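You operate a simulated robot arm through the tools that you are given. There is no shell and no other tool.

You are at the controls of a simulated two-armed robot. One attempt, no reset.

TASK
Carry the medium grey handled basket with both arms and set it on the top of the side table.

Only the result counts: the job must be done as asked and must still hold three seconds after the hand-in. Knocking over, shifting, dropping, spilling or breaking anything else fails it.

THE ROBOT
Two 7-joint arms with two-finger parallel grippers on one trunk, on a base that moves. Base frame: it is fixed to the floor where the robot stands at the start and does not move with it; the origin is under the middle of the robot, x ahead of it, y to its left, z up. Lengths are in mm, angles in rad, forces in N, time in s.
The left shoulder is at the start at [110, 169, 1536], the right one opposite. With the tool pointing down near the work surface each hand reaches from about 380 to 720 mm from the robot's upright axis, wherever it stands, measured 20 degrees to its own side. Places, roughly: top of the side table [-600, -1000, 800]. Payload 1.57 kg a hand.
The TCP of each hand is the grasp point between the finger pads, 30 mm short of the fingertips. In the tool frame z runs along the fingers and y along their closing line. The gripper opens to 80 mm. The fingers are 17 mm wide and 12 mm thick; the gripper's body (40 by 82 mm) begins 80 mm behind the TCP.
Orientation is that of the tool frame in the base frame, as a unit quaternion [w, x, y, z]. With the fingers straight down and closing along the base's y, the tool's x points along the base's -x, its y along +y and its z along -z.

THE INTERFACE
- The arms move only by the tool send_rows. It takes "left_targets", "right_targets" or both (then of equal length, played together; a hand with none holds still); each is a list that holds one entry, the list of rows, each a list of 7 numbers: the shift along the base's x, y, z in mm, then the turn, a rotation vector about the base's x, y, z in rad, then the opening, from 0 (shut) to 1 (fully open). In form: [[[x, y, z, wx, wy, wz, fingers], ...]]. A call has 1 to 20 rows; each row is the pose to reach, as a shift and turn from the pose commanded when the call began. Each row takes 0.2 s and may step no farther than 50 mm and 0.15 rad from the row before; otherwise, or with a gripper value out of range, the whole call is refused. A pose out of reach is approached as far as the arm can. The call stops where the force on the tool passes 40 N (or 10 N more than at its start, if that is more) or the arm is blocked; 0.2 s more then pass. Each finger travels about 72 mm/s and halts on what it meets, pressing with about 43 N; the grip force reading is that of the motor and also rises with nothing between the fingers. The clock runs only during rows and for 0.2 s after the last one: add rows that repeat a pose to give the fingers time. The reply holds the time, the measured pose of the TCP, the force on the tool along the base axes, the opening and the grip force, in the units named above and with some noise, with the torque about the TCP (base axes, N m) and any sound that the robot's microphone picked up.
- Cameras (640 x 400 px; columns grow to the right, rows downward): "scene" is now at [100.5, -60.7, 1705.6]; the picture's right is [-0.94, -0.33, 0.00], its down [-0.29, 0.82, -0.50] and it looks along [0.16, -0.47, -0.87] (base axes); focal length 214 px, centre (320, 200). "left" rides on the left gripper at [72, 7, -122] in its tool frame; the picture's right is [-0.09, 1.00, 0.00], its down [-0.84, -0.08, -0.54] and it looks along [-0.54, -0.05, 0.84] (tool axes); focal length 238 px, centre (320, 200). "right" rides on the right gripper at [72, -7, -122] in its tool frame; the picture's right is [0.09, 1.00, 0.00], its down [-0.84, 0.08, -0.54] and it looks along [-0.54, 0.05, 0.84] (tool axes); focal length 238 px, centre (320, 200). There is no depth. A picture from a camera that has moved, and an enlarged one, comes with that camera's place and axes in the base frame and with its lens.
- snapshot(camera): a new picture of that camera. It takes no simulated time.
- raise_lower(by): slides the trunk up (or, below 0, down) by that many mm; the arms and the scene camera ride with it, the base frame stays. It gives what a move gives, with no picture.
- base_move(legs): drives the robot by 1 to 6 legs, each [ahead, left, turn to the left] in mm, mm and rad, along the robot's own axes; the way and the turn of a leg run together, so that a leg with both is an arc; at most 1500 mm and 3.142 rad a leg. The arms and the cameras ride along, it lands a little off, and it stops where it bumps. It gives what a move gives.
- head_to(pan, tilt): turns the head with the scene camera to pan (to the left, within 1.501 rad either way) and tilt (down, from -0.506 to 1.204), counted from straight ahead of the robot. It gives what a move gives.
- zoom(camera, box): a new picture of the part [left, top, right, bottom] of that camera's present view, enlarged. It takes no simulated time.
- job_done(): hands the job in; it is judged then, once.

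Places have to be worked out from the pictures, the camera data and where the tool is seen. Open the grippers and draw the arms clear of the work before you hand the job in, unless the task says otherwise.

The tools are called after "Emit:" as name(argument=value, ...) on one line, values as JSON. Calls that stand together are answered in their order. send_rows: Moves the arms, as the interface text tells. Its arguments: {"type":"object","properties":{"left_targets":{"type":"array","items":{"type":"array","items":{"type":"array","items":{"type":"number"}}}},"right_targets":{"type":"array","items":{"type":"array","items":{"type":"array","items":{"type":"number"}}}}},"required":[]} The other tools are called the same way: raise_lower (by) moves the trunk up or down; base_move (legs) drives the base; head_to (pan, tilt) turns the head that bears the scene camera; snapshot (camera) takes a picture; zoom (camera, box) takes an enlarged picture of a part of a camera's view; job_done () hands the job in.

At the start:

```text
time_s: 0.0
left_tool_pos: [694.5, -3.9, 1132.9]
left_tool_rot: [0.0, 0.0, 1.0, 0.001]
left_wrist_force: [-0.3, -0.8, 0.3]
left_moment: [0.01, -0.01, 0.02]
left_grip_width: 80.1
left_grip_force: 0.0
right_tool_pos: [301.9, -459.3, 1039.3]
right_tool_rot: [0.0, 0.0, 1.0, 0.0]
right_wrist_force: [0.5, 0.0, 0.2]
right_moment: [0.02, 0.0, 0.01]
right_grip_width: 80.2
right_grip_force: 0.0
trunk travel left (down, up): [-850.0, 40.0]
robot x, y, heading: [2.8, 1.3, 0.001]
head pan, tilt (commanded): [-1.232, 1.052]
```

scene: 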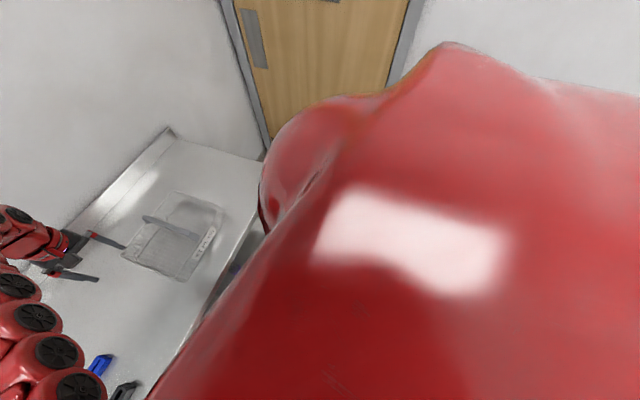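
right: 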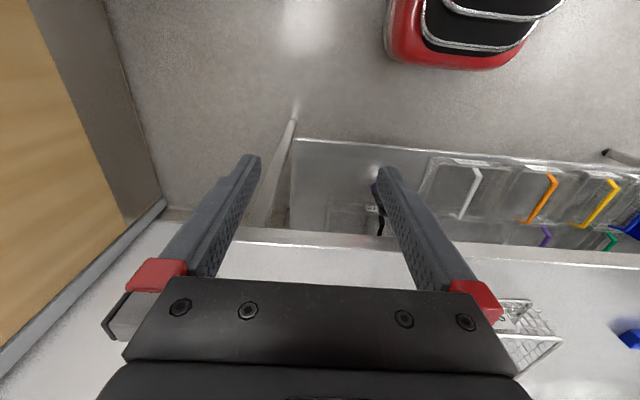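
left: 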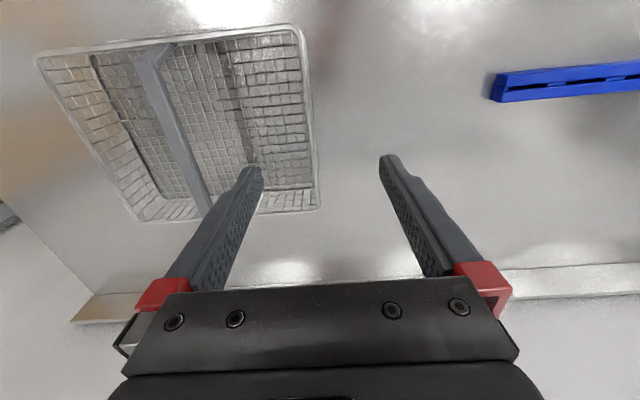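

The left camera shows a grey basket with a handle on a counter ahead; I see several baskets with coloured handles in a lower shelf too. I'll turn the head to look straight ahead first.

Emit:
head_to(pan=-0.3, tilt=0.9)

Emit:
snapshot(camera="scene")

```text
time_s: 1.2
left_tool_pos: [695.3, -4.5, 1133.5]
left_tool_rot: [0.0, 0.0, 1.0, 0.0]
left_wrist_force: [0.5, 0.4, -0.5]
left_moment: [-0.02, 0.01, -0.02]
left_grip_width: 80.1
left_grip_force: 0.0
right_tool_pos: [302.1, -461.1, 1039.3]
right_tool_rot: [0.0, 0.001, 1.0, 0.0]
right_wrist_force: [0.3, 0.3, -0.1]
right_moment: [-0.01, -0.04, 0.02]
right_grip_width: 80.1
right_grip_force: 0.1
trunk travel left (down, up): [-850.0, 40.0]
robot x, y, heading: [1.7, -2.1, 0.0]
head pan, tilt (commanded): [-0.3, 0.901]
```

```text
taken
camera scene: at [150.6, -20.5, 1716.4], right [-0.3, -0.95, 0.0], down [-0.75, 0.23, -0.62], along [0.59, -0.18, -0.78], focal length 214 px, centre (320, 200)
```

scene: 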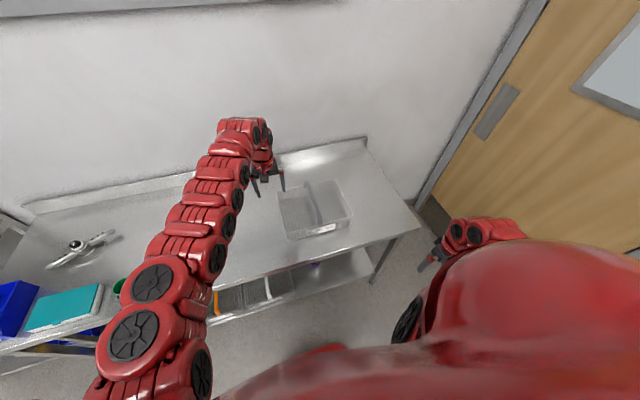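

The table with the basket is in front. I'll look around further: left side and the side table behind/right.

Emit:
head_to(pan=0.5, tilt=0.8)

Emit:
snapshot(camera="scene")

Emit:
head_to(pan=-1.5, tilt=0.3)

Emit:
snapshot(camera="scene")

Emit:
head_to(pan=1.4, tilt=0.4)

Emit:
snapshot(camera="scene")

Emit:
head_to(pan=0.0, tilt=0.5)

Emit:
snapshot(camera="scene")

```text
time_s: 2.4
left_tool_pos: [695.3, -3.2, 1133.7]
left_tool_rot: [0.0, 0.0, 1.0, 0.0]
left_wrist_force: [-0.7, 0.8, -0.1]
left_moment: [0.02, -0.01, 0.01]
left_grip_width: 79.9
left_grip_force: 0.1
right_tool_pos: [301.7, -459.7, 1039.5]
right_tool_rot: [0.0, -0.001, 1.0, 0.0]
right_wrist_force: [-0.1, -0.1, 0.8]
right_moment: [0.0, -0.01, 0.0]
right_grip_width: 80.1
right_grip_force: 0.1
trunk travel left (down, up): [-850.0, 40.0]
robot x, y, heading: [1.9, -3.5, 0.0]
head pan, tilt (commanded): [0.499, 0.799]
```

```text
taken
camera scene: at [149.3, 40.4, 1724.3], right [0.48, -0.88, 0.0], down [-0.63, -0.34, -0.7], along [0.61, 0.33, -0.72], focal length 214 px, centre (320, 200)
```

scene: 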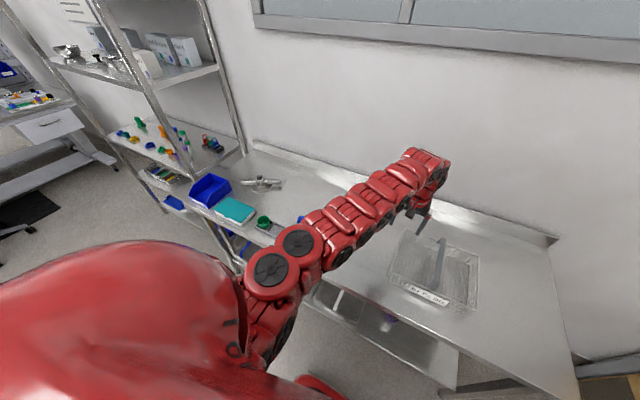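

```text
time_s: 4.3
left_tool_pos: [694.4, -4.4, 1132.3]
left_tool_rot: [-0.001, 0.0, 1.0, 0.0]
left_wrist_force: [-0.2, 0.1, 0.1]
left_moment: [0.0, -0.02, 0.01]
left_grip_width: 80.0
left_grip_force: 0.1
right_tool_pos: [301.5, -460.4, 1039.2]
right_tool_rot: [0.0, 0.0, 1.0, 0.0]
right_wrist_force: [-0.1, -0.5, -0.1]
right_moment: [0.02, -0.01, 0.0]
right_grip_width: 80.3
right_grip_force: 0.0
trunk travel left (down, up): [-850.0, 40.0]
robot x, y, heading: [0.5, -1.3, 0.003]
head pan, tilt (commanded): [-1.499, 0.3]
```

```text
taken
camera scene: at [85.2, -91.2, 1768.6], right [-1.0, -0.07, 0.0], down [-0.02, 0.3, -0.96], along [0.07, -0.95, -0.3], focal length 214 px, centre (320, 200)
```

scene: 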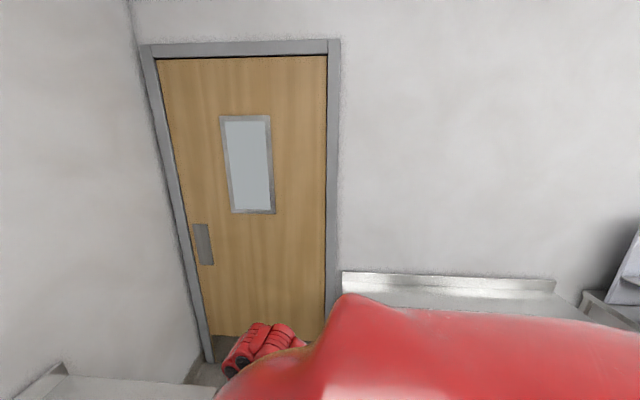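

```text
time_s: 6.8
left_tool_pos: [695.4, -4.1, 1133.0]
left_tool_rot: [0.0, 0.0, 1.0, 0.0]
left_wrist_force: [0.3, -0.1, 0.3]
left_moment: [0.01, 0.0, -0.02]
left_grip_width: 80.0
left_grip_force: 0.0
right_tool_pos: [301.4, -459.6, 1040.0]
right_tool_rot: [0.0, -0.001, 1.0, 0.0]
right_wrist_force: [1.1, 0.8, -0.4]
right_moment: [-0.02, 0.0, 0.03]
right_grip_width: 79.9
right_grip_force: 0.1
trunk travel left (down, up): [-850.0, 40.0]
robot x, y, heading: [3.4, 0.5, 0.001]
head pan, tilt (commanded): [1.4, 0.4]
```

```text
taken
camera scene: at [94.3, 93.2, 1759.4], right [0.99, -0.17, 0.0], down [-0.07, -0.38, -0.92], along [0.16, 0.91, -0.39], focal length 214 px, centre (320, 200)
```

scene: 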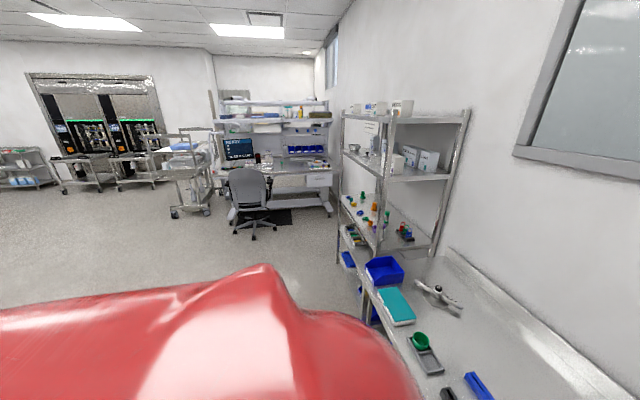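

```text
time_s: 8.3
left_tool_pos: [695.7, -3.1, 1133.0]
left_tool_rot: [0.0, -0.001, 1.0, 0.0]
left_wrist_force: [-0.1, 0.1, 0.7]
left_moment: [0.01, 0.0, 0.0]
left_grip_width: 79.8
left_grip_force: 0.1
right_tool_pos: [301.3, -459.1, 1040.4]
right_tool_rot: [-0.001, 0.0, 1.0, 0.0]
right_wrist_force: [-0.1, -0.1, -0.5]
right_moment: [0.0, -0.01, 0.0]
right_grip_width: 80.0
right_grip_force: 0.2
trunk travel left (down, up): [-850.0, 40.0]
robot x, y, heading: [-0.5, 1.1, 0.0]
head pan, tilt (commanded): [0.0, 0.499]
```

```text
taken
camera scene: at [169.5, 2.0, 1750.2], right [0.0, -1.0, 0.0], down [-0.48, 0.0, -0.88], along [0.88, 0.0, -0.48], focal length 214 px, centre (320, 200)
```

scene: 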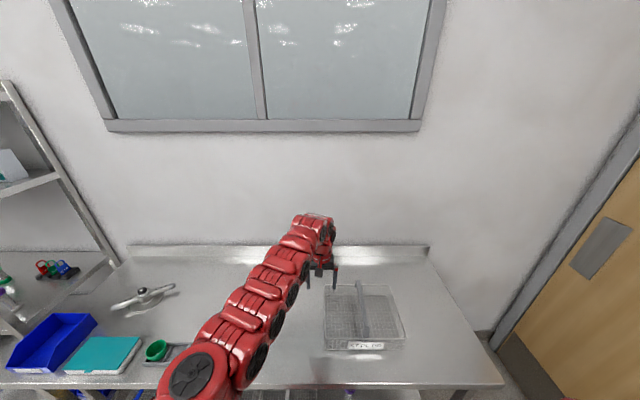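

The counter holds a wire basket with a grey handle and a label. I'll zoom in on it and check the lower-shelf baskets too.

Emit:
zoom(camera="scene", box=[290, 250, 450, 380])

Emit:
zoom(camera="right", box=[260, 100, 640, 380])

Emit:
zoom(camera="left", box=[0, 0, 400, 260])

```text
3.08 times, centred on (370, 315) of scene
camera zoom: at [169.5, 2.0, 1750.2], right [0.0, -1.0, 0.0], down [-0.48, 0.0, -0.88], along [0.88, 0.0, -0.48], focal length 660 px, centre (166, -154)
```

zoom: 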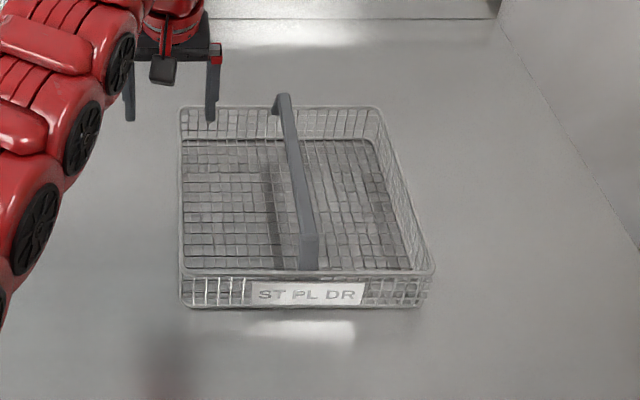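

```text
1.43 times, centred on (450, 240) of right
camera zoom: at [230.0, -467.1, 1162.5], right [-0.09, 1.0, 0.0], down [0.84, 0.08, 0.54], along [0.54, 0.05, -0.84], focal length 340 px, centre (134, 143)
```

zoom: 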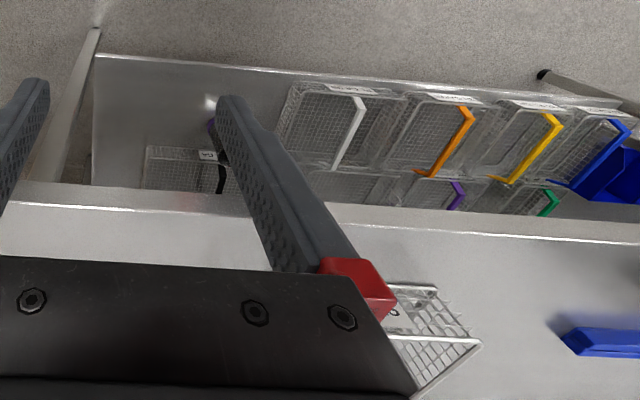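

```text
1.54 times, centred on (200, 130) of left
camera zoom: at [624.0, 1.8, 1255.3], right [0.09, 1.0, 0.0], down [0.84, -0.08, 0.54], along [0.54, -0.05, -0.84], focal length 367 px, centre (505, 308)
```

zoom: 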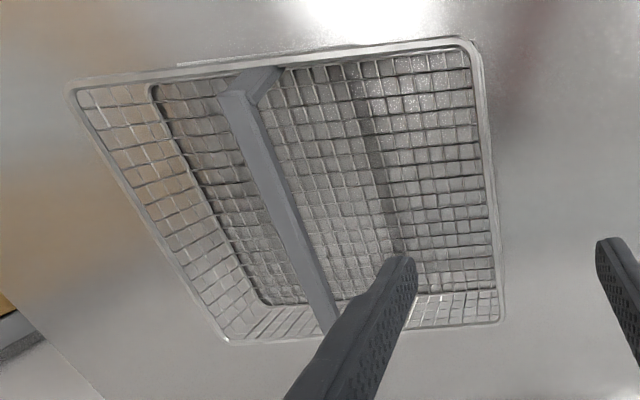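

The counter basket (rim about z 945, x 605–840, y −315…−17; grey handle bar along x at y≈−165, z≈985) is clearly the target; the shelf baskets have other handle colours. Before grasping, I turn the base to the right in place to see the side table and the way there.

Emit:
base_move(legs=[[0, 0, -1.5]])

Emit:
head_to(pan=-0.3, tilt=0.6)

Emit:
snapshot(camera="scene")

Emit:
head_to(pan=-1.0, tilt=0.6)

Emit:
snapshot(camera="scene")

Emit:
snapshot(camera="right")

Emit:
snapshot(camera="left")

```text
time_s: 12.5
left_tool_pos: [26.5, -694.8, 1131.8]
left_tool_rot: [0.0, 0.692, 0.722, 0.0]
left_wrist_force: [0.4, 0.7, -0.9]
left_moment: [0.01, -0.01, 0.02]
left_grip_width: 79.9
left_grip_force: 0.0
right_tool_pos: [-445.6, -321.7, 1039.7]
right_tool_rot: [0.001, 0.691, 0.722, 0.0]
right_wrist_force: [0.3, 0.0, -1.3]
right_moment: [0.01, 0.03, 0.01]
right_grip_width: 79.9
right_grip_force: 0.0
trunk travel left (down, up): [-850.0, 40.0]
robot x, y, heading: [-0.2, -3.1, -1.527]
head pan, tilt (commanded): [0.0, 0.499]
```

```text
time_s: 13.3
left_tool_pos: [26.3, -694.5, 1132.2]
left_tool_rot: [0.0, 0.691, 0.723, 0.0]
left_wrist_force: [0.2, 0.2, -0.3]
left_moment: [0.01, -0.02, -0.01]
left_grip_width: 79.8
left_grip_force: 0.1
right_tool_pos: [-446.5, -321.2, 1039.3]
right_tool_rot: [0.0, 0.691, 0.723, 0.0]
right_wrist_force: [-0.9, 0.6, 0.2]
right_moment: [0.0, 0.04, 0.01]
right_grip_width: 80.1
right_grip_force: 0.0
trunk travel left (down, up): [-850.0, 40.0]
robot x, y, heading: [-0.4, -2.1, -1.524]
head pan, tilt (commanded): [-0.3, 0.6]
```

```text
taken
camera scene: at [-20.8, -163.7, 1741.2], right [-0.97, 0.25, 0.0], down [0.14, 0.55, -0.83], along [-0.21, -0.8, -0.56], focal length 214 px, centre (320, 200)
```

scene: 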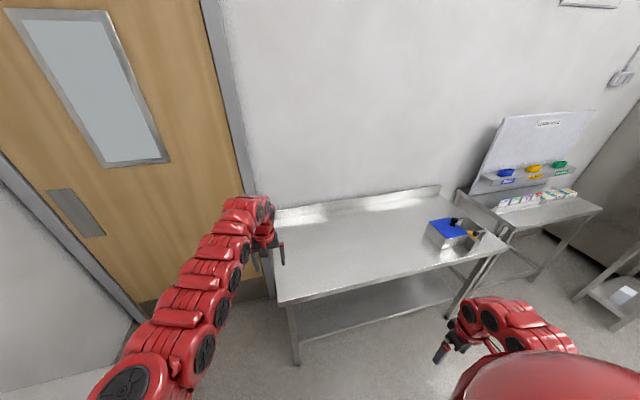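

```text
time_s: 14.3
left_tool_pos: [25.9, -696.0, 1132.8]
left_tool_rot: [0.001, 0.691, 0.723, 0.0]
left_wrist_force: [0.2, -0.3, -0.2]
left_moment: [0.0, -0.01, 0.01]
left_grip_width: 80.1
left_grip_force: 0.0
right_tool_pos: [-446.6, -321.1, 1039.8]
right_tool_rot: [0.0, 0.692, 0.722, 0.0]
right_wrist_force: [0.0, 0.3, -0.3]
right_moment: [0.02, 0.01, -0.02]
right_grip_width: 80.0
right_grip_force: 0.1
trunk travel left (down, up): [-850.0, 40.0]
robot x, y, heading: [-1.2, 3.6, -1.528]
head pan, tilt (commanded): [-1.0, 0.6]
```

```text
taken
camera scene: at [-70.6, -129.2, 1741.2], right [-0.58, 0.82, 0.0], down [0.46, 0.33, -0.82], along [-0.67, -0.48, -0.57], focal length 214 px, centre (320, 200)
```

scene: 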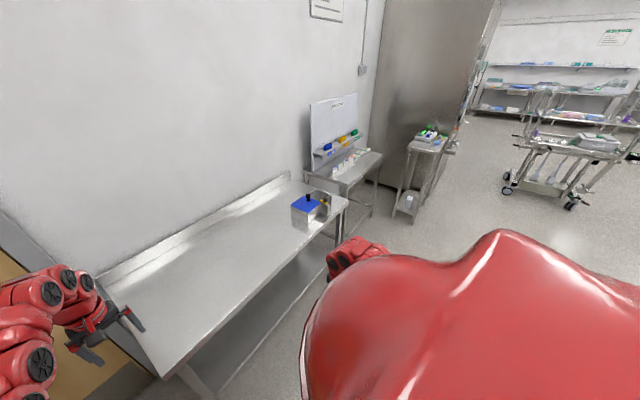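

```text
taken
camera right: at [-455.8, -250.3, 1162.5], right [0.99, 0.14, 0.0], down [0.11, -0.83, 0.54], along [0.07, -0.54, -0.84], focal length 238 px, centre (320, 200)
```

right: 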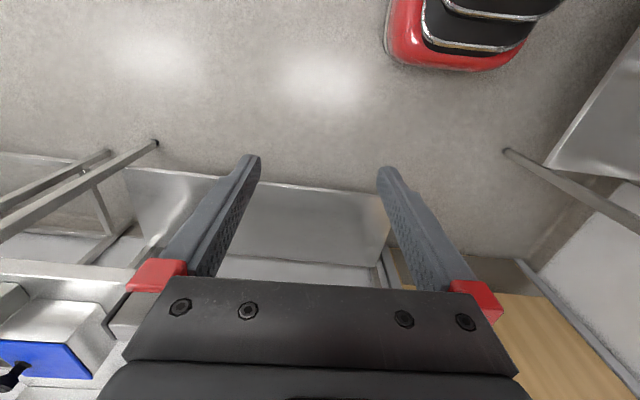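

```text
taken
camera left: at [30.1, -623.3, 1255.3], right [1.0, -0.05, 0.0], down [-0.04, -0.84, 0.54], along [-0.03, -0.54, -0.84], focal length 238 px, centre (320, 200)
```

left: 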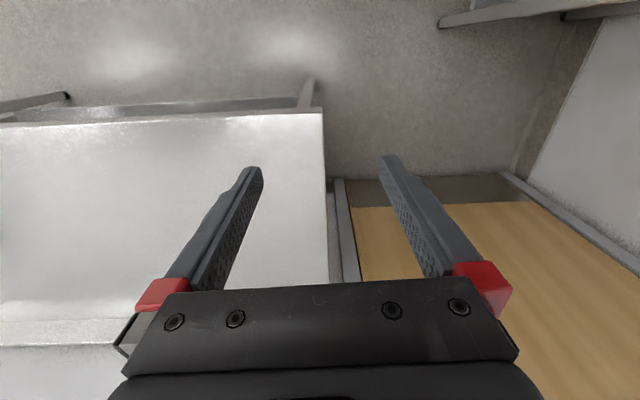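

The side table (front edge y≈−735, x from ≈+25 to −1330, z≈800) is empty except for a blue-topped box at its far right end (x < −890), so I'll set the basket near x≈−430, y≈−980. Now I turn back to the counter and shift sideways so that the basket is centred ahead.

Emit:
base_move(legs=[[0, 0, 1.527], [0, -163, 0]])

Emit:
head_to(pan=0.0, tilt=0.9)

Emit:
snapshot(camera="scene")

Emit:
snapshot(camera="left")

Emit:
snapshot(camera="right")

```text
time_s: 19.4
left_tool_pos: [687.6, -195.3, 1133.7]
left_tool_rot: [-0.001, 0.021, 1.0, -0.001]
left_wrist_force: [0.1, -0.6, 0.0]
left_moment: [0.0, -0.02, -0.01]
left_grip_width: 79.9
left_grip_force: 0.2
right_tool_pos: [275.5, -636.7, 1041.3]
right_tool_rot: [0.0, 0.02, 1.0, 0.0]
right_wrist_force: [0.3, 1.0, 0.0]
right_moment: [-0.01, 0.01, 0.01]
right_grip_width: 80.1
right_grip_force: 0.0
trunk travel left (down, up): [-850.0, 40.0]
robot x, y, heading: [-4.7, -165.5, -0.038]
head pan, tilt (commanded): [-1.0, 0.6]
```

```text
time_s: 20.7
left_tool_pos: [687.8, -198.7, 1133.1]
left_tool_rot: [0.0, 0.022, 1.0, 0.0]
left_wrist_force: [-0.4, 0.7, 0.1]
left_moment: [0.0, 0.02, -0.01]
left_grip_width: 80.1
left_grip_force: 0.0
right_tool_pos: [275.1, -638.3, 1039.6]
right_tool_rot: [0.001, 0.02, 1.0, 0.0]
right_wrist_force: [-0.4, 0.1, -0.9]
right_moment: [0.03, 0.02, -0.02]
right_grip_width: 80.1
right_grip_force: 0.0
trunk travel left (down, up): [-850.0, 40.0]
robot x, y, heading: [-4.2, -164.0, -0.042]
head pan, tilt (commanded): [0.0, 0.901]
```

```text
taken
camera scene: at [147.0, -170.4, 1716.4], right [-0.04, -1.0, 0.0], down [-0.78, 0.03, -0.62], along [0.62, -0.03, -0.78], focal length 214 px, centre (320, 200)
```

scene: 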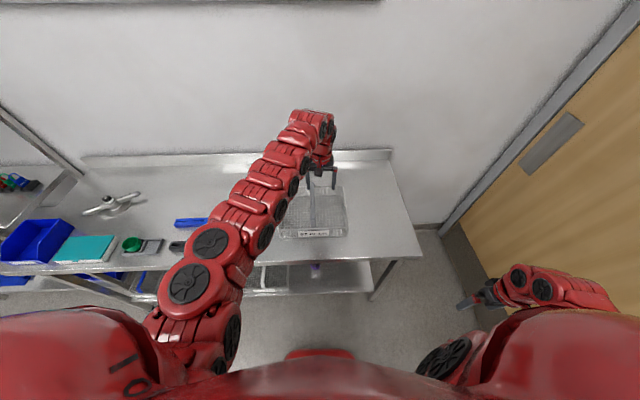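

```text
taken
camera left: at [616.8, -189.5, 1255.3], right [0.13, 0.99, 0.0], down [0.83, -0.11, 0.54], along [0.54, -0.07, -0.84], focal length 238 px, centre (320, 200)
```

left: 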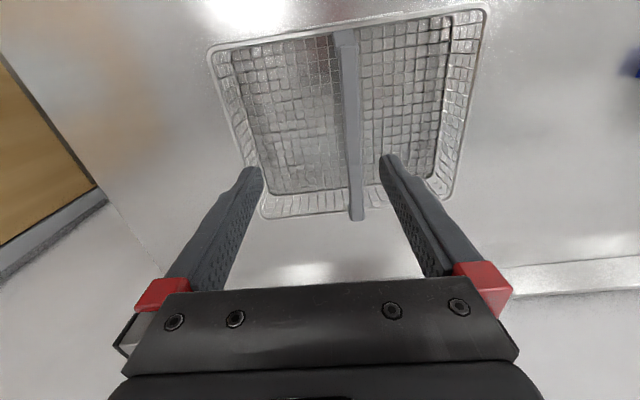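

```text
taken
camera right: at [203.5, -641.7, 1162.3], right [-0.05, 1.0, 0.0], down [0.84, 0.04, 0.54], along [0.54, 0.03, -0.84], focal length 238 px, centre (320, 200)
```

right: 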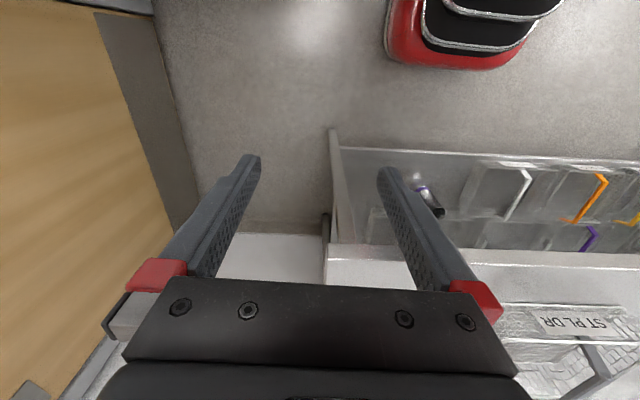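

The base is at heading −0.042, basket centre ≈(722, −163) with side walls at y≈−17 and y≈−310. I straighten up and advance 120 mm so that both side rims come well within reach.

Emit:
base_move(legs=[[0, 0, 0.042], [118, 0, 0]])

Emit:
snapshot(camera="right")

Emit:
snapshot(camera="scene")

```text
time_s: 22.3
left_tool_pos: [805.9, -169.7, 1132.8]
left_tool_rot: [0.001, 0.0, 1.0, 0.0]
left_wrist_force: [0.9, 0.8, 0.7]
left_moment: [0.0, -0.02, -0.05]
left_grip_width: 80.1
left_grip_force: 0.0
right_tool_pos: [413.1, -625.6, 1041.4]
right_tool_rot: [0.0, 0.002, 1.0, 0.0]
right_wrist_force: [0.3, 0.8, 0.8]
right_moment: [-0.02, 0.0, -0.02]
right_grip_width: 80.0
right_grip_force: 0.0
trunk travel left (down, up): [-850.0, 40.0]
robot x, y, heading: [111.6, -163.7, 0.002]
head pan, tilt (commanded): [0.0, 0.901]
```

```text
taken
camera right: at [340.6, -632.1, 1162.8], right [-0.09, 1.0, 0.0], down [0.84, 0.08, 0.54], along [0.54, 0.05, -0.84], focal length 238 px, centre (320, 200)
```

right: 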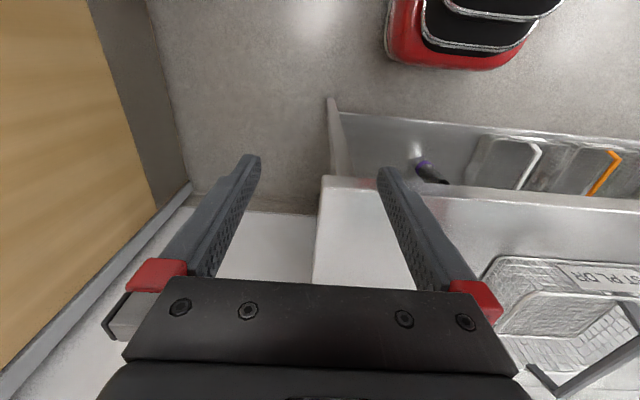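

```text
taken
camera scene: at [264.3, -163.0, 1716.5], right [0.0, -1.0, 0.0], down [-0.78, 0.0, -0.62], along [0.62, 0.0, -0.78], focal length 214 px, centre (320, 200)
```

scene: 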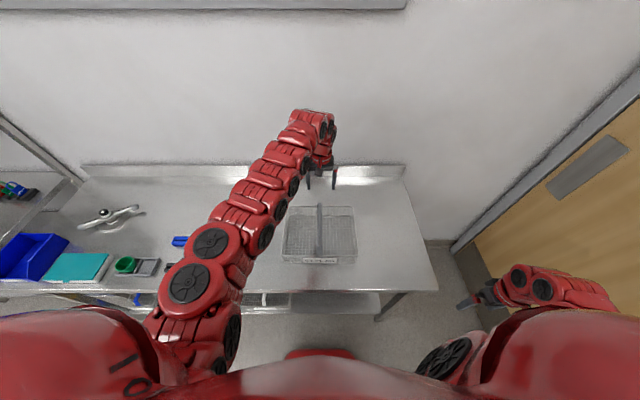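

The base sits at (112, −164), heading 0. I bring both hands above the side rims at z≈1080: left over (722, −17), right over (722, −310).

Emit:
send_rows(left_targets=[[[-17, 31, -10, 0, 0, 0, 1], [-34, 61, -21, 0, 0, 0, 1], [-50, 92, -31, 0, 0, 0, 1], [-67, 122, -42, 0, 0, 0, 1], [-84, 153, -52, 0, 0, 0, 1], [-84, 153, -52, 0, 0, 0, 1], [-84, 153, -52, 0, 0, 0, 1], [-84, 153, -52, 0, 0, 0, 1], [-84, 153, -52, 0, 0, 0, 1], [-84, 153, -52, 0, 0, 0, 1], [-84, 153, -52, 0, 0, 0, 1], [-84, 153, -52, 0, 0, 0, 1]]], right_targets=[[[0, 0, 40, 0, 0, 0, 1], [31, 32, 40, 0, 0, 0, 1], [62, 63, 40, 0, 0, 0, 1], [93, 95, 40, 0, 0, 0, 1], [124, 126, 40, 0, 0, 0, 1], [155, 158, 40, 0, 0, 0, 1], [185, 189, 40, 0, 0, 0, 1], [216, 221, 40, 0, 0, 0, 1], [247, 252, 40, 0, 0, 0, 1], [278, 284, 40, 0, 0, 0, 1], [309, 316, 40, 0, 0, 0, 1], [309, 316, 40, 0, 0, 0, 1]]])

Emit:
snapshot(camera="left")

Emit:
snapshot(camera="right")

Emit:
snapshot(camera="scene")

```text
time_s: 24.9
left_tool_pos: [734.2, -18.1, 1071.5]
left_tool_rot: [0.001, 0.0, 1.0, 0.002]
left_wrist_force: [-0.7, 0.2, 0.3]
left_moment: [0.01, -0.06, 0.05]
left_grip_width: 80.1
left_grip_force: 0.0
left hand out of reach, approached as far as the arm can: row 4, 5, 6, 7, 8, 9, 10, 11, 12
right_tool_pos: [731.7, -307.5, 1071.0]
right_tool_rot: [-0.001, 0.001, 1.0, 0.002]
right_wrist_force: [0.3, 0.1, -0.9]
right_moment: [0.01, 0.01, -0.02]
right_grip_width: 80.1
right_grip_force: 0.2
right hand out of reach, approached as far as the arm can: row 1, 2, 3, 4, 5, 6, 7, 8, 9, 10, 11, 12
trunk travel left (down, up): [-850.0, 40.0]
robot x, y, heading: [112.0, -158.7, 0.005]
head pan, tilt (commanded): [0.0, 0.901]
```

```text
taken
camera left: at [662.7, -12.4, 1194.2], right [0.09, 1.0, 0.0], down [0.84, -0.08, 0.54], along [0.54, -0.05, -0.84], focal length 238 px, centre (320, 200)
```

left: 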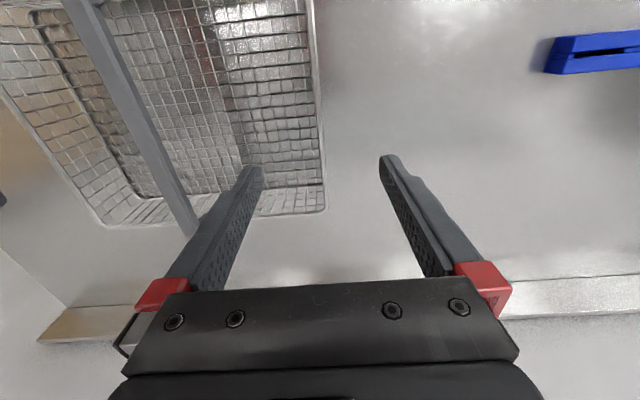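

```text
taken
camera right: at [661.2, -314.9, 1192.8], right [-0.09, 1.0, 0.0], down [0.84, 0.08, 0.54], along [0.54, 0.05, -0.84], focal length 238 px, centre (320, 200)
```

right: 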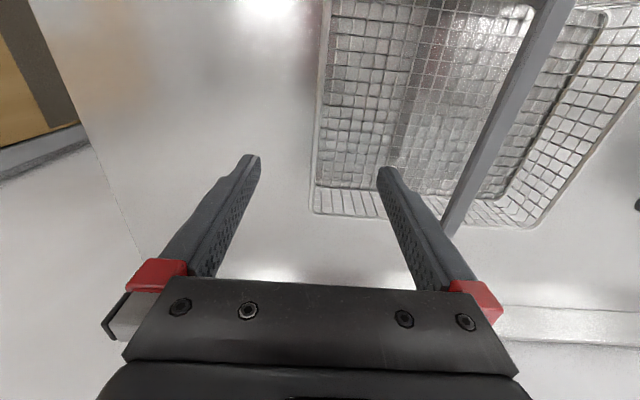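

```text
taken
camera scene: at [265.2, -164.7, 1716.4], right [0.0, -1.0, 0.0], down [-0.78, 0.0, -0.62], along [0.62, 0.0, -0.78], focal length 214 px, centre (320, 200)
```

scene: 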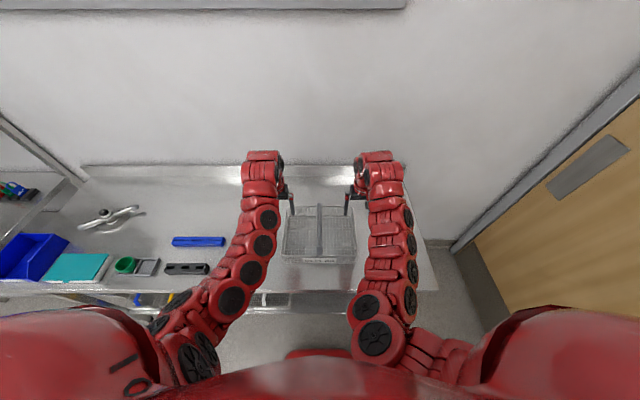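

Both hands are lined up with the side walls in y, only held slightly low/forward by the arm's upper limit. I descend 80 mm (fingertips still just above the rim) and check the alignment.

Emit:
send_rows(left_targets=[[[0, 0, -30, 0, 0, 0, 1], [0, 0, -60, 0, 0, 0, 1], [0, 0, -85, 0, 0, 0, 1], [0, 0, -85, 0, 0, 0, 1]]], right_targets=[[[0, 0, -30, 0, 0, 0, 1], [0, -1, -60, 0, 0, 0, 1], [0, -1, -85, 0, 0, 0, 1], [0, -1, -85, 0, 0, 0, 1]]])

Emit:
snapshot(camera="left")

Emit:
snapshot(camera="right")

Emit:
zoom(camera="scene", box=[240, 140, 420, 280])

```text
time_s: 25.9
left_tool_pos: [733.7, -16.5, 985.3]
left_tool_rot: [0.0, 0.0, 1.0, 0.001]
left_wrist_force: [-0.7, -0.5, 0.1]
left_moment: [0.01, 0.0, 0.03]
left_grip_width: 80.1
left_grip_force: 0.1
right_tool_pos: [733.2, -308.7, 985.0]
right_tool_rot: [-0.001, 0.001, 1.0, 0.0]
right_wrist_force: [0.3, -0.4, 0.8]
right_moment: [0.05, -0.02, 0.01]
right_grip_width: 80.1
right_grip_force: 0.1
trunk travel left (down, up): [-850.0, 40.0]
robot x, y, heading: [107.8, -167.5, -0.001]
head pan, tilt (commanded): [0.0, 0.901]
```

```text
taken
camera left: at [662.0, -9.9, 1108.5], right [0.09, 1.0, 0.0], down [0.84, -0.08, 0.54], along [0.54, -0.05, -0.84], focal length 238 px, centre (320, 200)
```

left: 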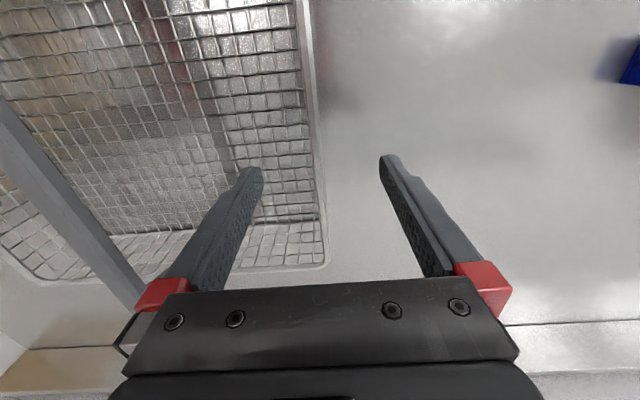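

```text
taken
camera right: at [661.9, -316.6, 1108.9], right [-0.09, 1.0, 0.0], down [0.84, 0.08, 0.54], along [0.54, 0.05, -0.84], focal length 238 px, centre (320, 200)
```

right: 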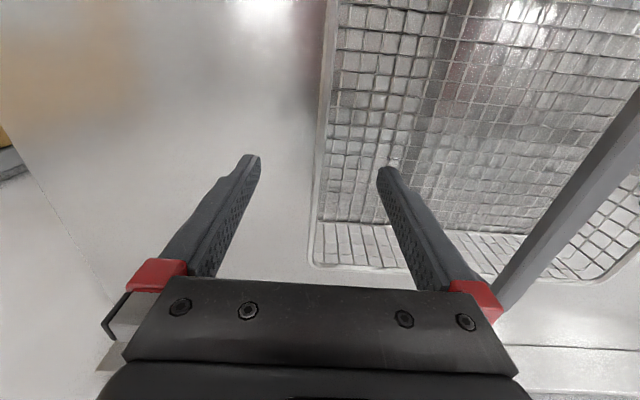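

```text
2.86 times, centred on (330, 210) of scene
camera zoom: at [265.9, -163.0, 1716.4], right [0.0, -1.0, 0.0], down [-0.78, 0.0, -0.62], along [0.62, 0.0, -0.78], focal length 613 px, centre (291, 171)
```

zoom: 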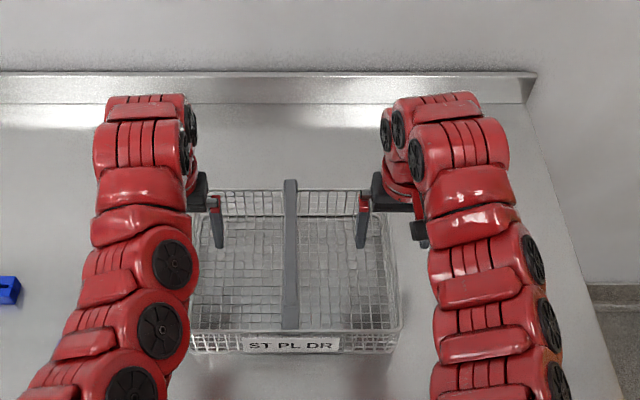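

Alignment is good: the left wall is at y≈−19, the right wall at y≈−310. I lower both hands by 50 mm so that the fingers straddle the walls, then close.

Emit:
send_rows(left_targets=[[[0, -2, -25, 0, 0, 0, 1], [0, -2, -50, 0, 0, 0, 1], [0, -2, -50, 0, 0, 0, 1]]], right_targets=[[[0, 0, -25, 0, 0, 0, 1], [0, 0, -50, 0, 0, 0, 1], [0, 0, -50, 0, 0, 0, 1]]])

Emit:
snapshot(camera="left")

Emit:
snapshot(camera="right")

Emit:
zoom(camera="scene", box=[240, 140, 420, 280])

```text
time_s: 26.7
left_tool_pos: [731.6, -18.5, 936.7]
left_tool_rot: [-0.001, 0.0, 1.0, 0.0]
left_wrist_force: [-0.6, -0.4, 0.3]
left_moment: [0.0, -0.01, -0.01]
left_grip_width: 79.9
left_grip_force: 0.1
right_tool_pos: [732.6, -311.1, 936.4]
right_tool_rot: [0.0, 0.001, 1.0, 0.0]
right_wrist_force: [0.0, -0.6, 0.3]
right_moment: [0.01, -0.01, -0.02]
right_grip_width: 80.1
right_grip_force: 0.1
trunk travel left (down, up): [-850.0, 40.0]
robot x, y, heading: [112.9, -165.5, -0.003]
head pan, tilt (commanded): [0.0, 0.901]
```

```text
taken
camera left: at [661.4, -12.6, 1058.6], right [0.09, 1.0, 0.0], down [0.84, -0.08, 0.54], along [0.54, -0.05, -0.84], focal length 238 px, centre (320, 200)
```

left: 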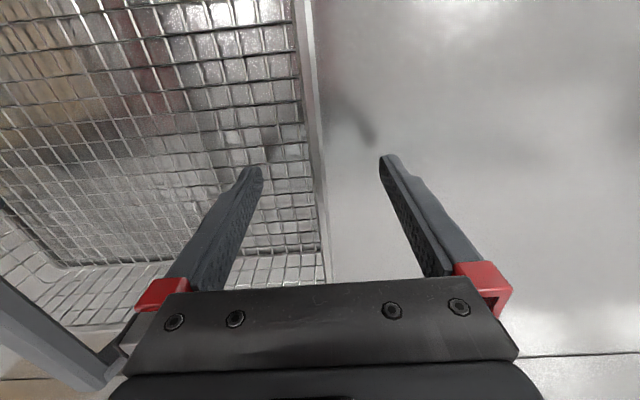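

```text
taken
camera right: at [661.4, -316.9, 1059.0], right [-0.09, 1.0, 0.0], down [0.84, 0.08, 0.54], along [0.54, 0.05, -0.84], focal length 238 px, centre (320, 200)
```

right: 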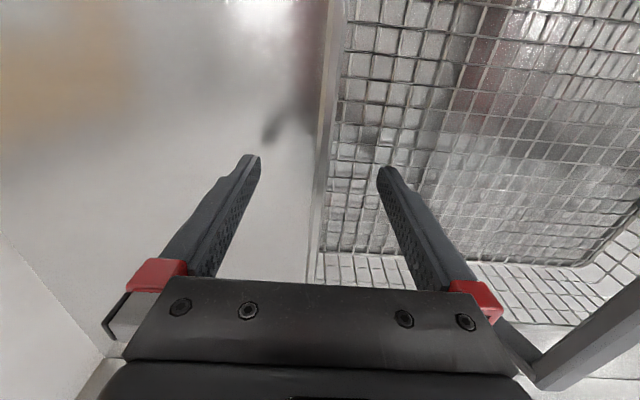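

```text
2.86 times, centred on (330, 210) of scene
camera zoom: at [265.2, -163.5, 1716.5], right [0.0, -1.0, 0.0], down [-0.78, 0.0, -0.62], along [0.62, 0.0, -0.78], focal length 613 px, centre (291, 171)
```

zoom: 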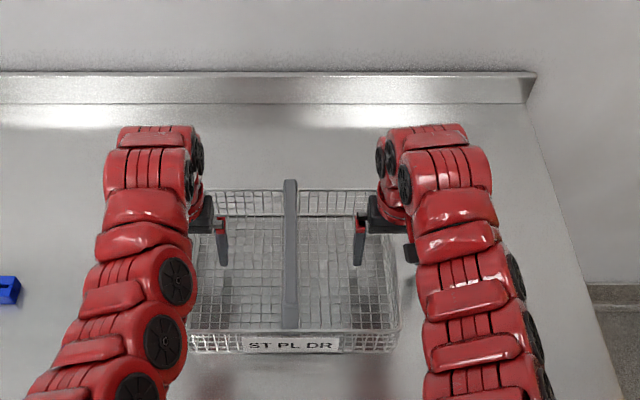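

Both hands sit around the walls with no contact. I close both grippers together and hold for the fingers to arrive.

Emit:
send_rows(left_targets=[[[0, 0, 0, 0, 0, 0, 0], [0, 0, 0, 0, 0, 0, 0], [0, 0, 0, 0, 0, 0, 0], [0, 0, 0, 0, 0, 0, 0], [0, 0, 0, 0, 0, 0, 0]]], right_targets=[[[0, 0, 0, 0, 0, 0, 0], [0, 0, 0, 0, 0, 0, 0], [0, 0, 0, 0, 0, 0, 0], [0, 0, 0, 0, 0, 0, 0], [0, 0, 0, 0, 0, 0, 0]]])

Emit:
snapshot(camera="left")

Emit:
snapshot(camera="right")

Emit:
zoom(camera="scene", box=[240, 140, 420, 280])

```text
time_s: 27.9
left_tool_pos: [734.3, -15.5, 935.9]
left_tool_rot: [0.001, -0.001, 1.0, 0.002]
left_wrist_force: [-2.0, 20.1, 2.0]
left_moment: [-0.74, 0.22, -0.1]
left_grip_width: 4.1
left_grip_force: 24.6
right_tool_pos: [733.6, -313.0, 935.6]
right_tool_rot: [0.0, 0.003, 1.0, -0.002]
right_wrist_force: [1.1, -21.1, 0.4]
right_moment: [0.72, 0.01, 0.18]
right_grip_width: 3.8
right_grip_force: 24.5
trunk travel left (down, up): [-850.0, 40.0]
robot x, y, heading: [111.5, -167.9, -0.001]
head pan, tilt (commanded): [0.0, 0.901]
```

```text
taken
camera left: at [661.7, -10.8, 1058.7], right [0.09, 1.0, 0.0], down [0.84, -0.08, 0.54], along [0.54, -0.05, -0.84], focal length 238 px, centre (320, 200)
```

left: 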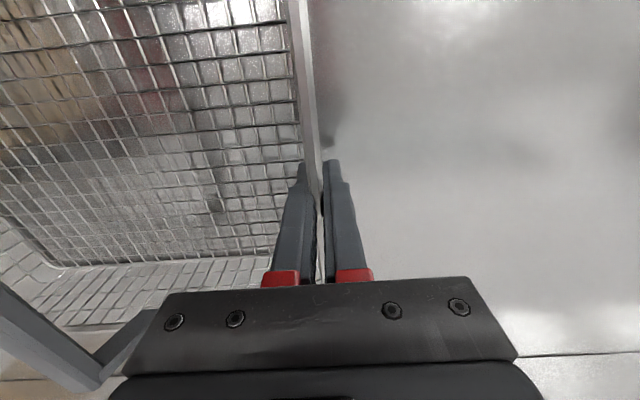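

```text
taken
camera right: at [661.5, -318.5, 1058.9], right [-0.09, 1.0, 0.0], down [0.84, 0.08, 0.54], along [0.54, 0.04, -0.84], focal length 238 px, centre (320, 200)
```

right: 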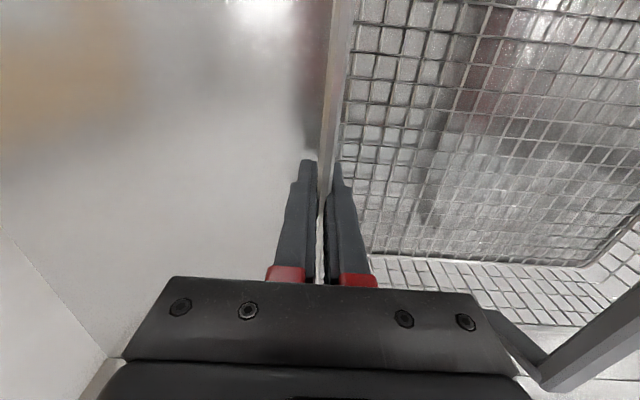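

```text
2.86 times, centred on (330, 210) of scene
camera zoom: at [265.6, -163.4, 1716.4], right [0.0, -1.0, 0.0], down [-0.78, 0.0, -0.62], along [0.62, 0.0, -0.78], focal length 613 px, centre (291, 171)
```

zoom: 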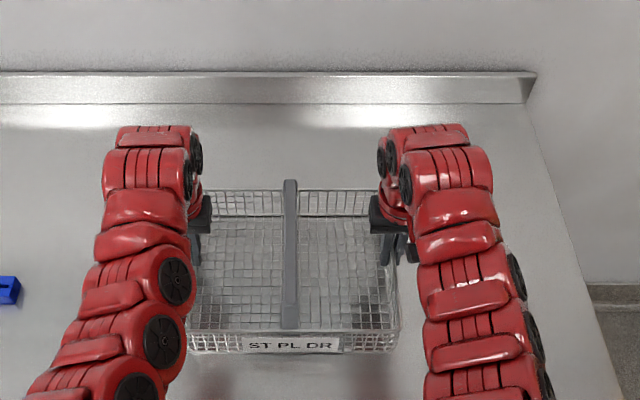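

Both grippers hold a 4 mm wall, with about 20 N of mutual inward strain (hands commanded about 2–3 mm too far in). I relieve this by easing each hand slightly outward before lifting.

Emit:
send_rows(left_targets=[[[0, 1.5, 0, 0, 0, 0, 0], [0, 2.5, 0, 0, 0, 0, 0], [0, 2.5, 0, 0, 0, 0, 0]]], right_targets=[[[0, -1.5, 0, 0, 0, 0, 0], [0, -2.5, 0, 0, 0, 0, 0], [0, -2.5, 0, 0, 0, 0, 0]]])

```text
time_s: 28.7
left_tool_pos: [734.4, -16.2, 937.9]
left_tool_rot: [-0.001, 0.0, 1.0, 0.0]
left_wrist_force: [0.0, 13.2, 0.0]
left_moment: [0.31, 0.02, 0.07]
left_grip_width: 3.8
left_grip_force: 24.7
right_tool_pos: [733.2, -311.1, 936.4]
right_tool_rot: [0.0, 0.001, 1.0, -0.001]
right_wrist_force: [-1.5, -14.7, 7.0]
right_moment: [0.05, 0.07, 0.12]
right_grip_width: 4.0
right_grip_force: 24.1
trunk travel left (down, up): [-850.0, 40.0]
robot x, y, heading: [110.6, -168.4, 0.0]
head pan, tilt (commanded): [0.0, 0.901]
```

Still about 13 N outward; I ease another 3 mm each.

Emit:
send_rows(left_targets=[[[0, 1.5, 0, 0, 0, 0, 0], [0, 3, 0, 0, 0, 0, 0], [0, 3, 0, 0, 0, 0, 0]]], right_targets=[[[0, -1.5, 0, 0, 0, 0, 0], [0, -3, 0, 0, 0, 0, 0], [0, -3, 0, 0, 0, 0, 0]]])

```text
time_s: 29.5
left_tool_pos: [732.4, -16.2, 936.4]
left_tool_rot: [0.0, 0.002, 1.0, -0.003]
left_wrist_force: [0.2, -11.5, -0.4]
left_moment: [0.9, -0.02, 0.2]
left_grip_width: 4.0
left_grip_force: 24.7
right_tool_pos: [732.2, -311.1, 936.3]
right_tool_rot: [0.0, -0.002, 1.0, 0.002]
right_wrist_force: [-1.8, 11.6, 10.1]
right_moment: [-0.82, 0.68, -0.13]
right_grip_width: 3.7
right_grip_force: 24.4
trunk travel left (down, up): [-850.0, 40.0]
robot x, y, heading: [110.1, -164.9, -0.001]
head pan, tilt (commanded): [0.0, 0.901]
```

Slightly overshot (now −11.5 N); I come back 1.5 mm each to balance.

Emit:
send_rows(left_targets=[[[0, -1.4, 0, 0, 0, 0, 0], [0, -1.4, 0, 0, 0, 0, 0]]], right_targets=[[[0, 1.4, 0, 0, 0, 0, 0], [0, 1.4, 0, 0, 0, 0, 0]]])

```text
time_s: 30.1
left_tool_pos: [733.6, -16.1, 936.4]
left_tool_rot: [0.0, 0.001, 1.0, -0.002]
left_wrist_force: [0.1, -16.3, -0.5]
left_moment: [0.63, 0.36, 0.13]
left_grip_width: 3.8
left_grip_force: 25.1
right_tool_pos: [732.5, -312.0, 935.8]
right_tool_rot: [-0.001, 0.0, 1.0, 0.001]
right_wrist_force: [-3.4, 18.7, 7.1]
right_moment: [-0.55, 0.34, 0.0]
right_grip_width: 3.7
right_grip_force: 25.4
trunk travel left (down, up): [-850.0, 40.0]
robot x, y, heading: [113.6, -162.6, -0.002]
head pan, tilt (commanded): [0.0, 0.901]
```

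The reading may lag behind; I hold still for a moment to let it settle and read again.

Emit:
send_rows(left_targets=[[[0, 0, 0, 0, 0, 0, 0], [0, 0, 0, 0, 0, 0, 0], [0, 0, 0, 0, 0, 0, 0], [0, 0, 0, 0, 0, 0, 0]]], right_targets=[[[0, 0, 0, 0, 0, 0, 0], [0, 0, 0, 0, 0, 0, 0], [0, 0, 0, 0, 0, 0, 0], [0, 0, 0, 0, 0, 0, 0]]])

```text
time_s: 31.1
left_tool_pos: [734.3, -17.1, 936.6]
left_tool_rot: [0.0, 0.002, 1.0, -0.002]
left_wrist_force: [0.6, -23.5, -0.1]
left_moment: [0.74, -0.02, 0.11]
left_grip_width: 4.0
left_grip_force: 24.4
right_tool_pos: [733.4, -311.9, 936.3]
right_tool_rot: [0.0, -0.001, 1.0, 0.002]
right_wrist_force: [-3.3, 26.8, 4.7]
right_moment: [-0.7, 0.05, -0.02]
right_grip_width: 3.9
right_grip_force: 24.3
trunk travel left (down, up): [-850.0, 40.0]
robot x, y, heading: [112.1, -164.0, -0.006]
head pan, tilt (commanded): [0.0, 0.901]
```

The force builds up over time, so the commanded hands are a little too far out. I bring them in 1.5 mm each and hold to watch the trend.

Emit:
send_rows(left_targets=[[[0, -1.5, 0, 0, 0, 0, 0], [0, -1.5, 0, 0, 0, 0, 0], [0, -1.5, 0, 0, 0, 0, 0], [0, -1.5, 0, 0, 0, 0, 0], [0, -1.5, 0, 0, 0, 0, 0]]], right_targets=[[[0, 1.5, 0, 0, 0, 0, 0], [0, 1.5, 0, 0, 0, 0, 0], [0, 1.5, 0, 0, 0, 0, 0], [0, 1.5, 0, 0, 0, 0, 0], [0, 1.5, 0, 0, 0, 0, 0]]])

```text
time_s: 32.3
left_tool_pos: [733.3, -16.6, 937.4]
left_tool_rot: [0.0, -0.001, 1.0, -0.001]
left_wrist_force: [2.6, -15.7, -0.3]
left_moment: [0.05, -0.02, 0.1]
left_grip_width: 4.1
left_grip_force: 24.6
right_tool_pos: [732.9, -312.9, 936.6]
right_tool_rot: [0.0, 0.0, 1.0, 0.0]
right_wrist_force: [-3.6, 16.5, 9.8]
right_moment: [-0.04, 0.23, 0.13]
right_grip_width: 4.0
right_grip_force: 24.5
trunk travel left (down, up): [-850.0, 40.0]
robot x, y, heading: [111.9, -164.4, 0.002]
head pan, tilt (commanded): [0.0, 0.901]
```

Strain dropped to ~16 N; I come in another 1 mm each and hold to let it decay.

Emit:
send_rows(left_targets=[[[0, -1, 0, 0, 0, 0, 0], [0, -1, 0, 0, 0, 0, 0], [0, -1, 0, 0, 0, 0, 0], [0, -1, 0, 0, 0, 0, 0], [0, -1, 0, 0, 0, 0, 0]]], right_targets=[[[0, 1, 0, 0, 0, 0, 0], [0, 1, 0, 0, 0, 0, 0], [0, 1, 0, 0, 0, 0, 0], [0, 1, 0, 0, 0, 0, 0], [0, 1, 0, 0, 0, 0, 0]]])

```text
time_s: 33.5
left_tool_pos: [732.8, -15.9, 937.4]
left_tool_rot: [0.0, 0.0, 1.0, 0.001]
left_wrist_force: [-0.9, -0.9, 0.3]
left_moment: [0.06, -0.14, 0.01]
left_grip_width: 4.0
left_grip_force: 25.1
right_tool_pos: [733.5, -312.7, 935.9]
right_tool_rot: [0.001, 0.002, 1.0, -0.001]
right_wrist_force: [-1.0, -0.5, 10.8]
right_moment: [0.73, -0.49, 0.13]
right_grip_width: 3.7
right_grip_force: 24.5
trunk travel left (down, up): [-850.0, 40.0]
robot x, y, heading: [110.9, -165.5, 0.001]
head pan, tilt (commanded): [0.0, 0.901]
```

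The lateral strain is now near zero and both grips hold (4 mm). I lift both hands slowly by 20 mm and check the loads.

Emit:
send_rows(left_targets=[[[0, 0, 5, 0, 0, 0, 0], [0, 0, 10, 0, 0, 0, 0], [0, 0, 15, 0, 0, 0, 0], [0, 0, 20, 0, 0, 0, 0], [0, 0, 20, 0, 0, 0, 0]]], right_targets=[[[0, 0, 5, 0, 0, 0, 0], [0, 0, 10, 0, 0, 0, 0], [0, 0, 15, 0, 0, 0, 0], [0, 0, 20, 0, 0, 0, 0], [0, 0, 20, 0, 0, 0, 0]]])

Emit:
zoom(camera="scene", box=[240, 140, 420, 280])

Emit:
snapshot(camera="left")

Emit:
snapshot(camera="right")

```text
time_s: 34.7
left_tool_pos: [734.7, -17.6, 957.7]
left_tool_rot: [0.001, -0.001, 1.0, 0.001]
left_wrist_force: [-1.6, 17.0, -5.8]
left_moment: [0.0, -0.39, -0.4]
left_grip_width: 4.1
left_grip_force: 25.2
right_tool_pos: [733.9, -312.3, 955.3]
right_tool_rot: [0.0, 0.002, 1.0, -0.001]
right_wrist_force: [2.0, -17.0, -0.8]
right_moment: [0.88, 0.33, -0.07]
right_grip_width: 4.0
right_grip_force: 25.1
trunk travel left (down, up): [-850.0, 40.0]
robot x, y, heading: [113.8, -165.5, 0.002]
head pan, tilt (commanded): [0.0, 0.901]
```

```text
2.86 times, centred on (330, 210) of scene
camera zoom: at [266.7, -163.0, 1716.3], right [0.0, -1.0, 0.0], down [-0.78, 0.0, -0.62], along [0.62, 0.0, -0.78], focal length 613 px, centre (291, 171)
```

zoom: 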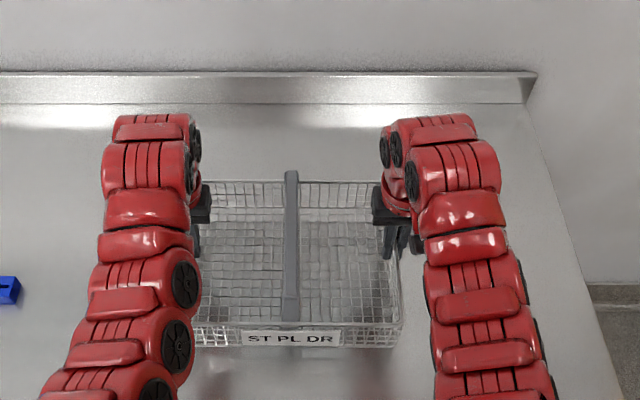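

```text
taken
camera left: at [663.8, -11.4, 1079.0], right [0.09, 1.0, 0.0], down [0.84, -0.08, 0.54], along [0.54, -0.05, -0.84], focal length 238 px, centre (320, 200)
```

left: 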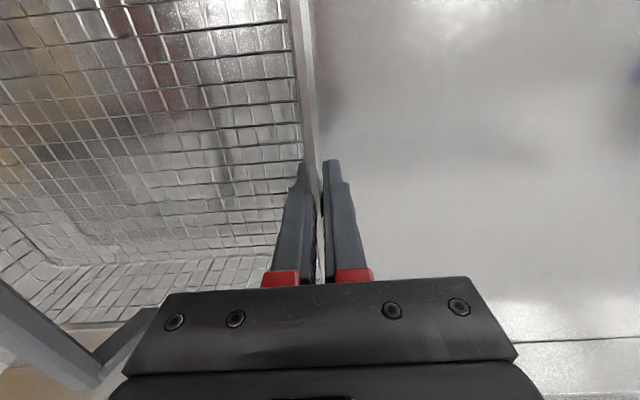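

```text
taken
camera right: at [662.0, -319.5, 1078.4], right [-0.09, 1.0, 0.0], down [0.84, 0.08, 0.54], along [0.54, 0.05, -0.84], focal length 238 px, centre (320, 200)
```

right: 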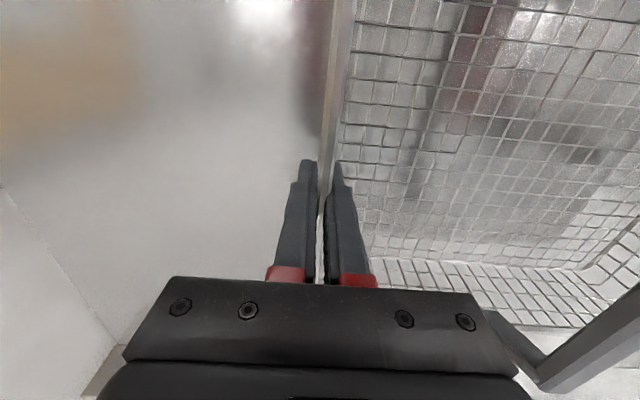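

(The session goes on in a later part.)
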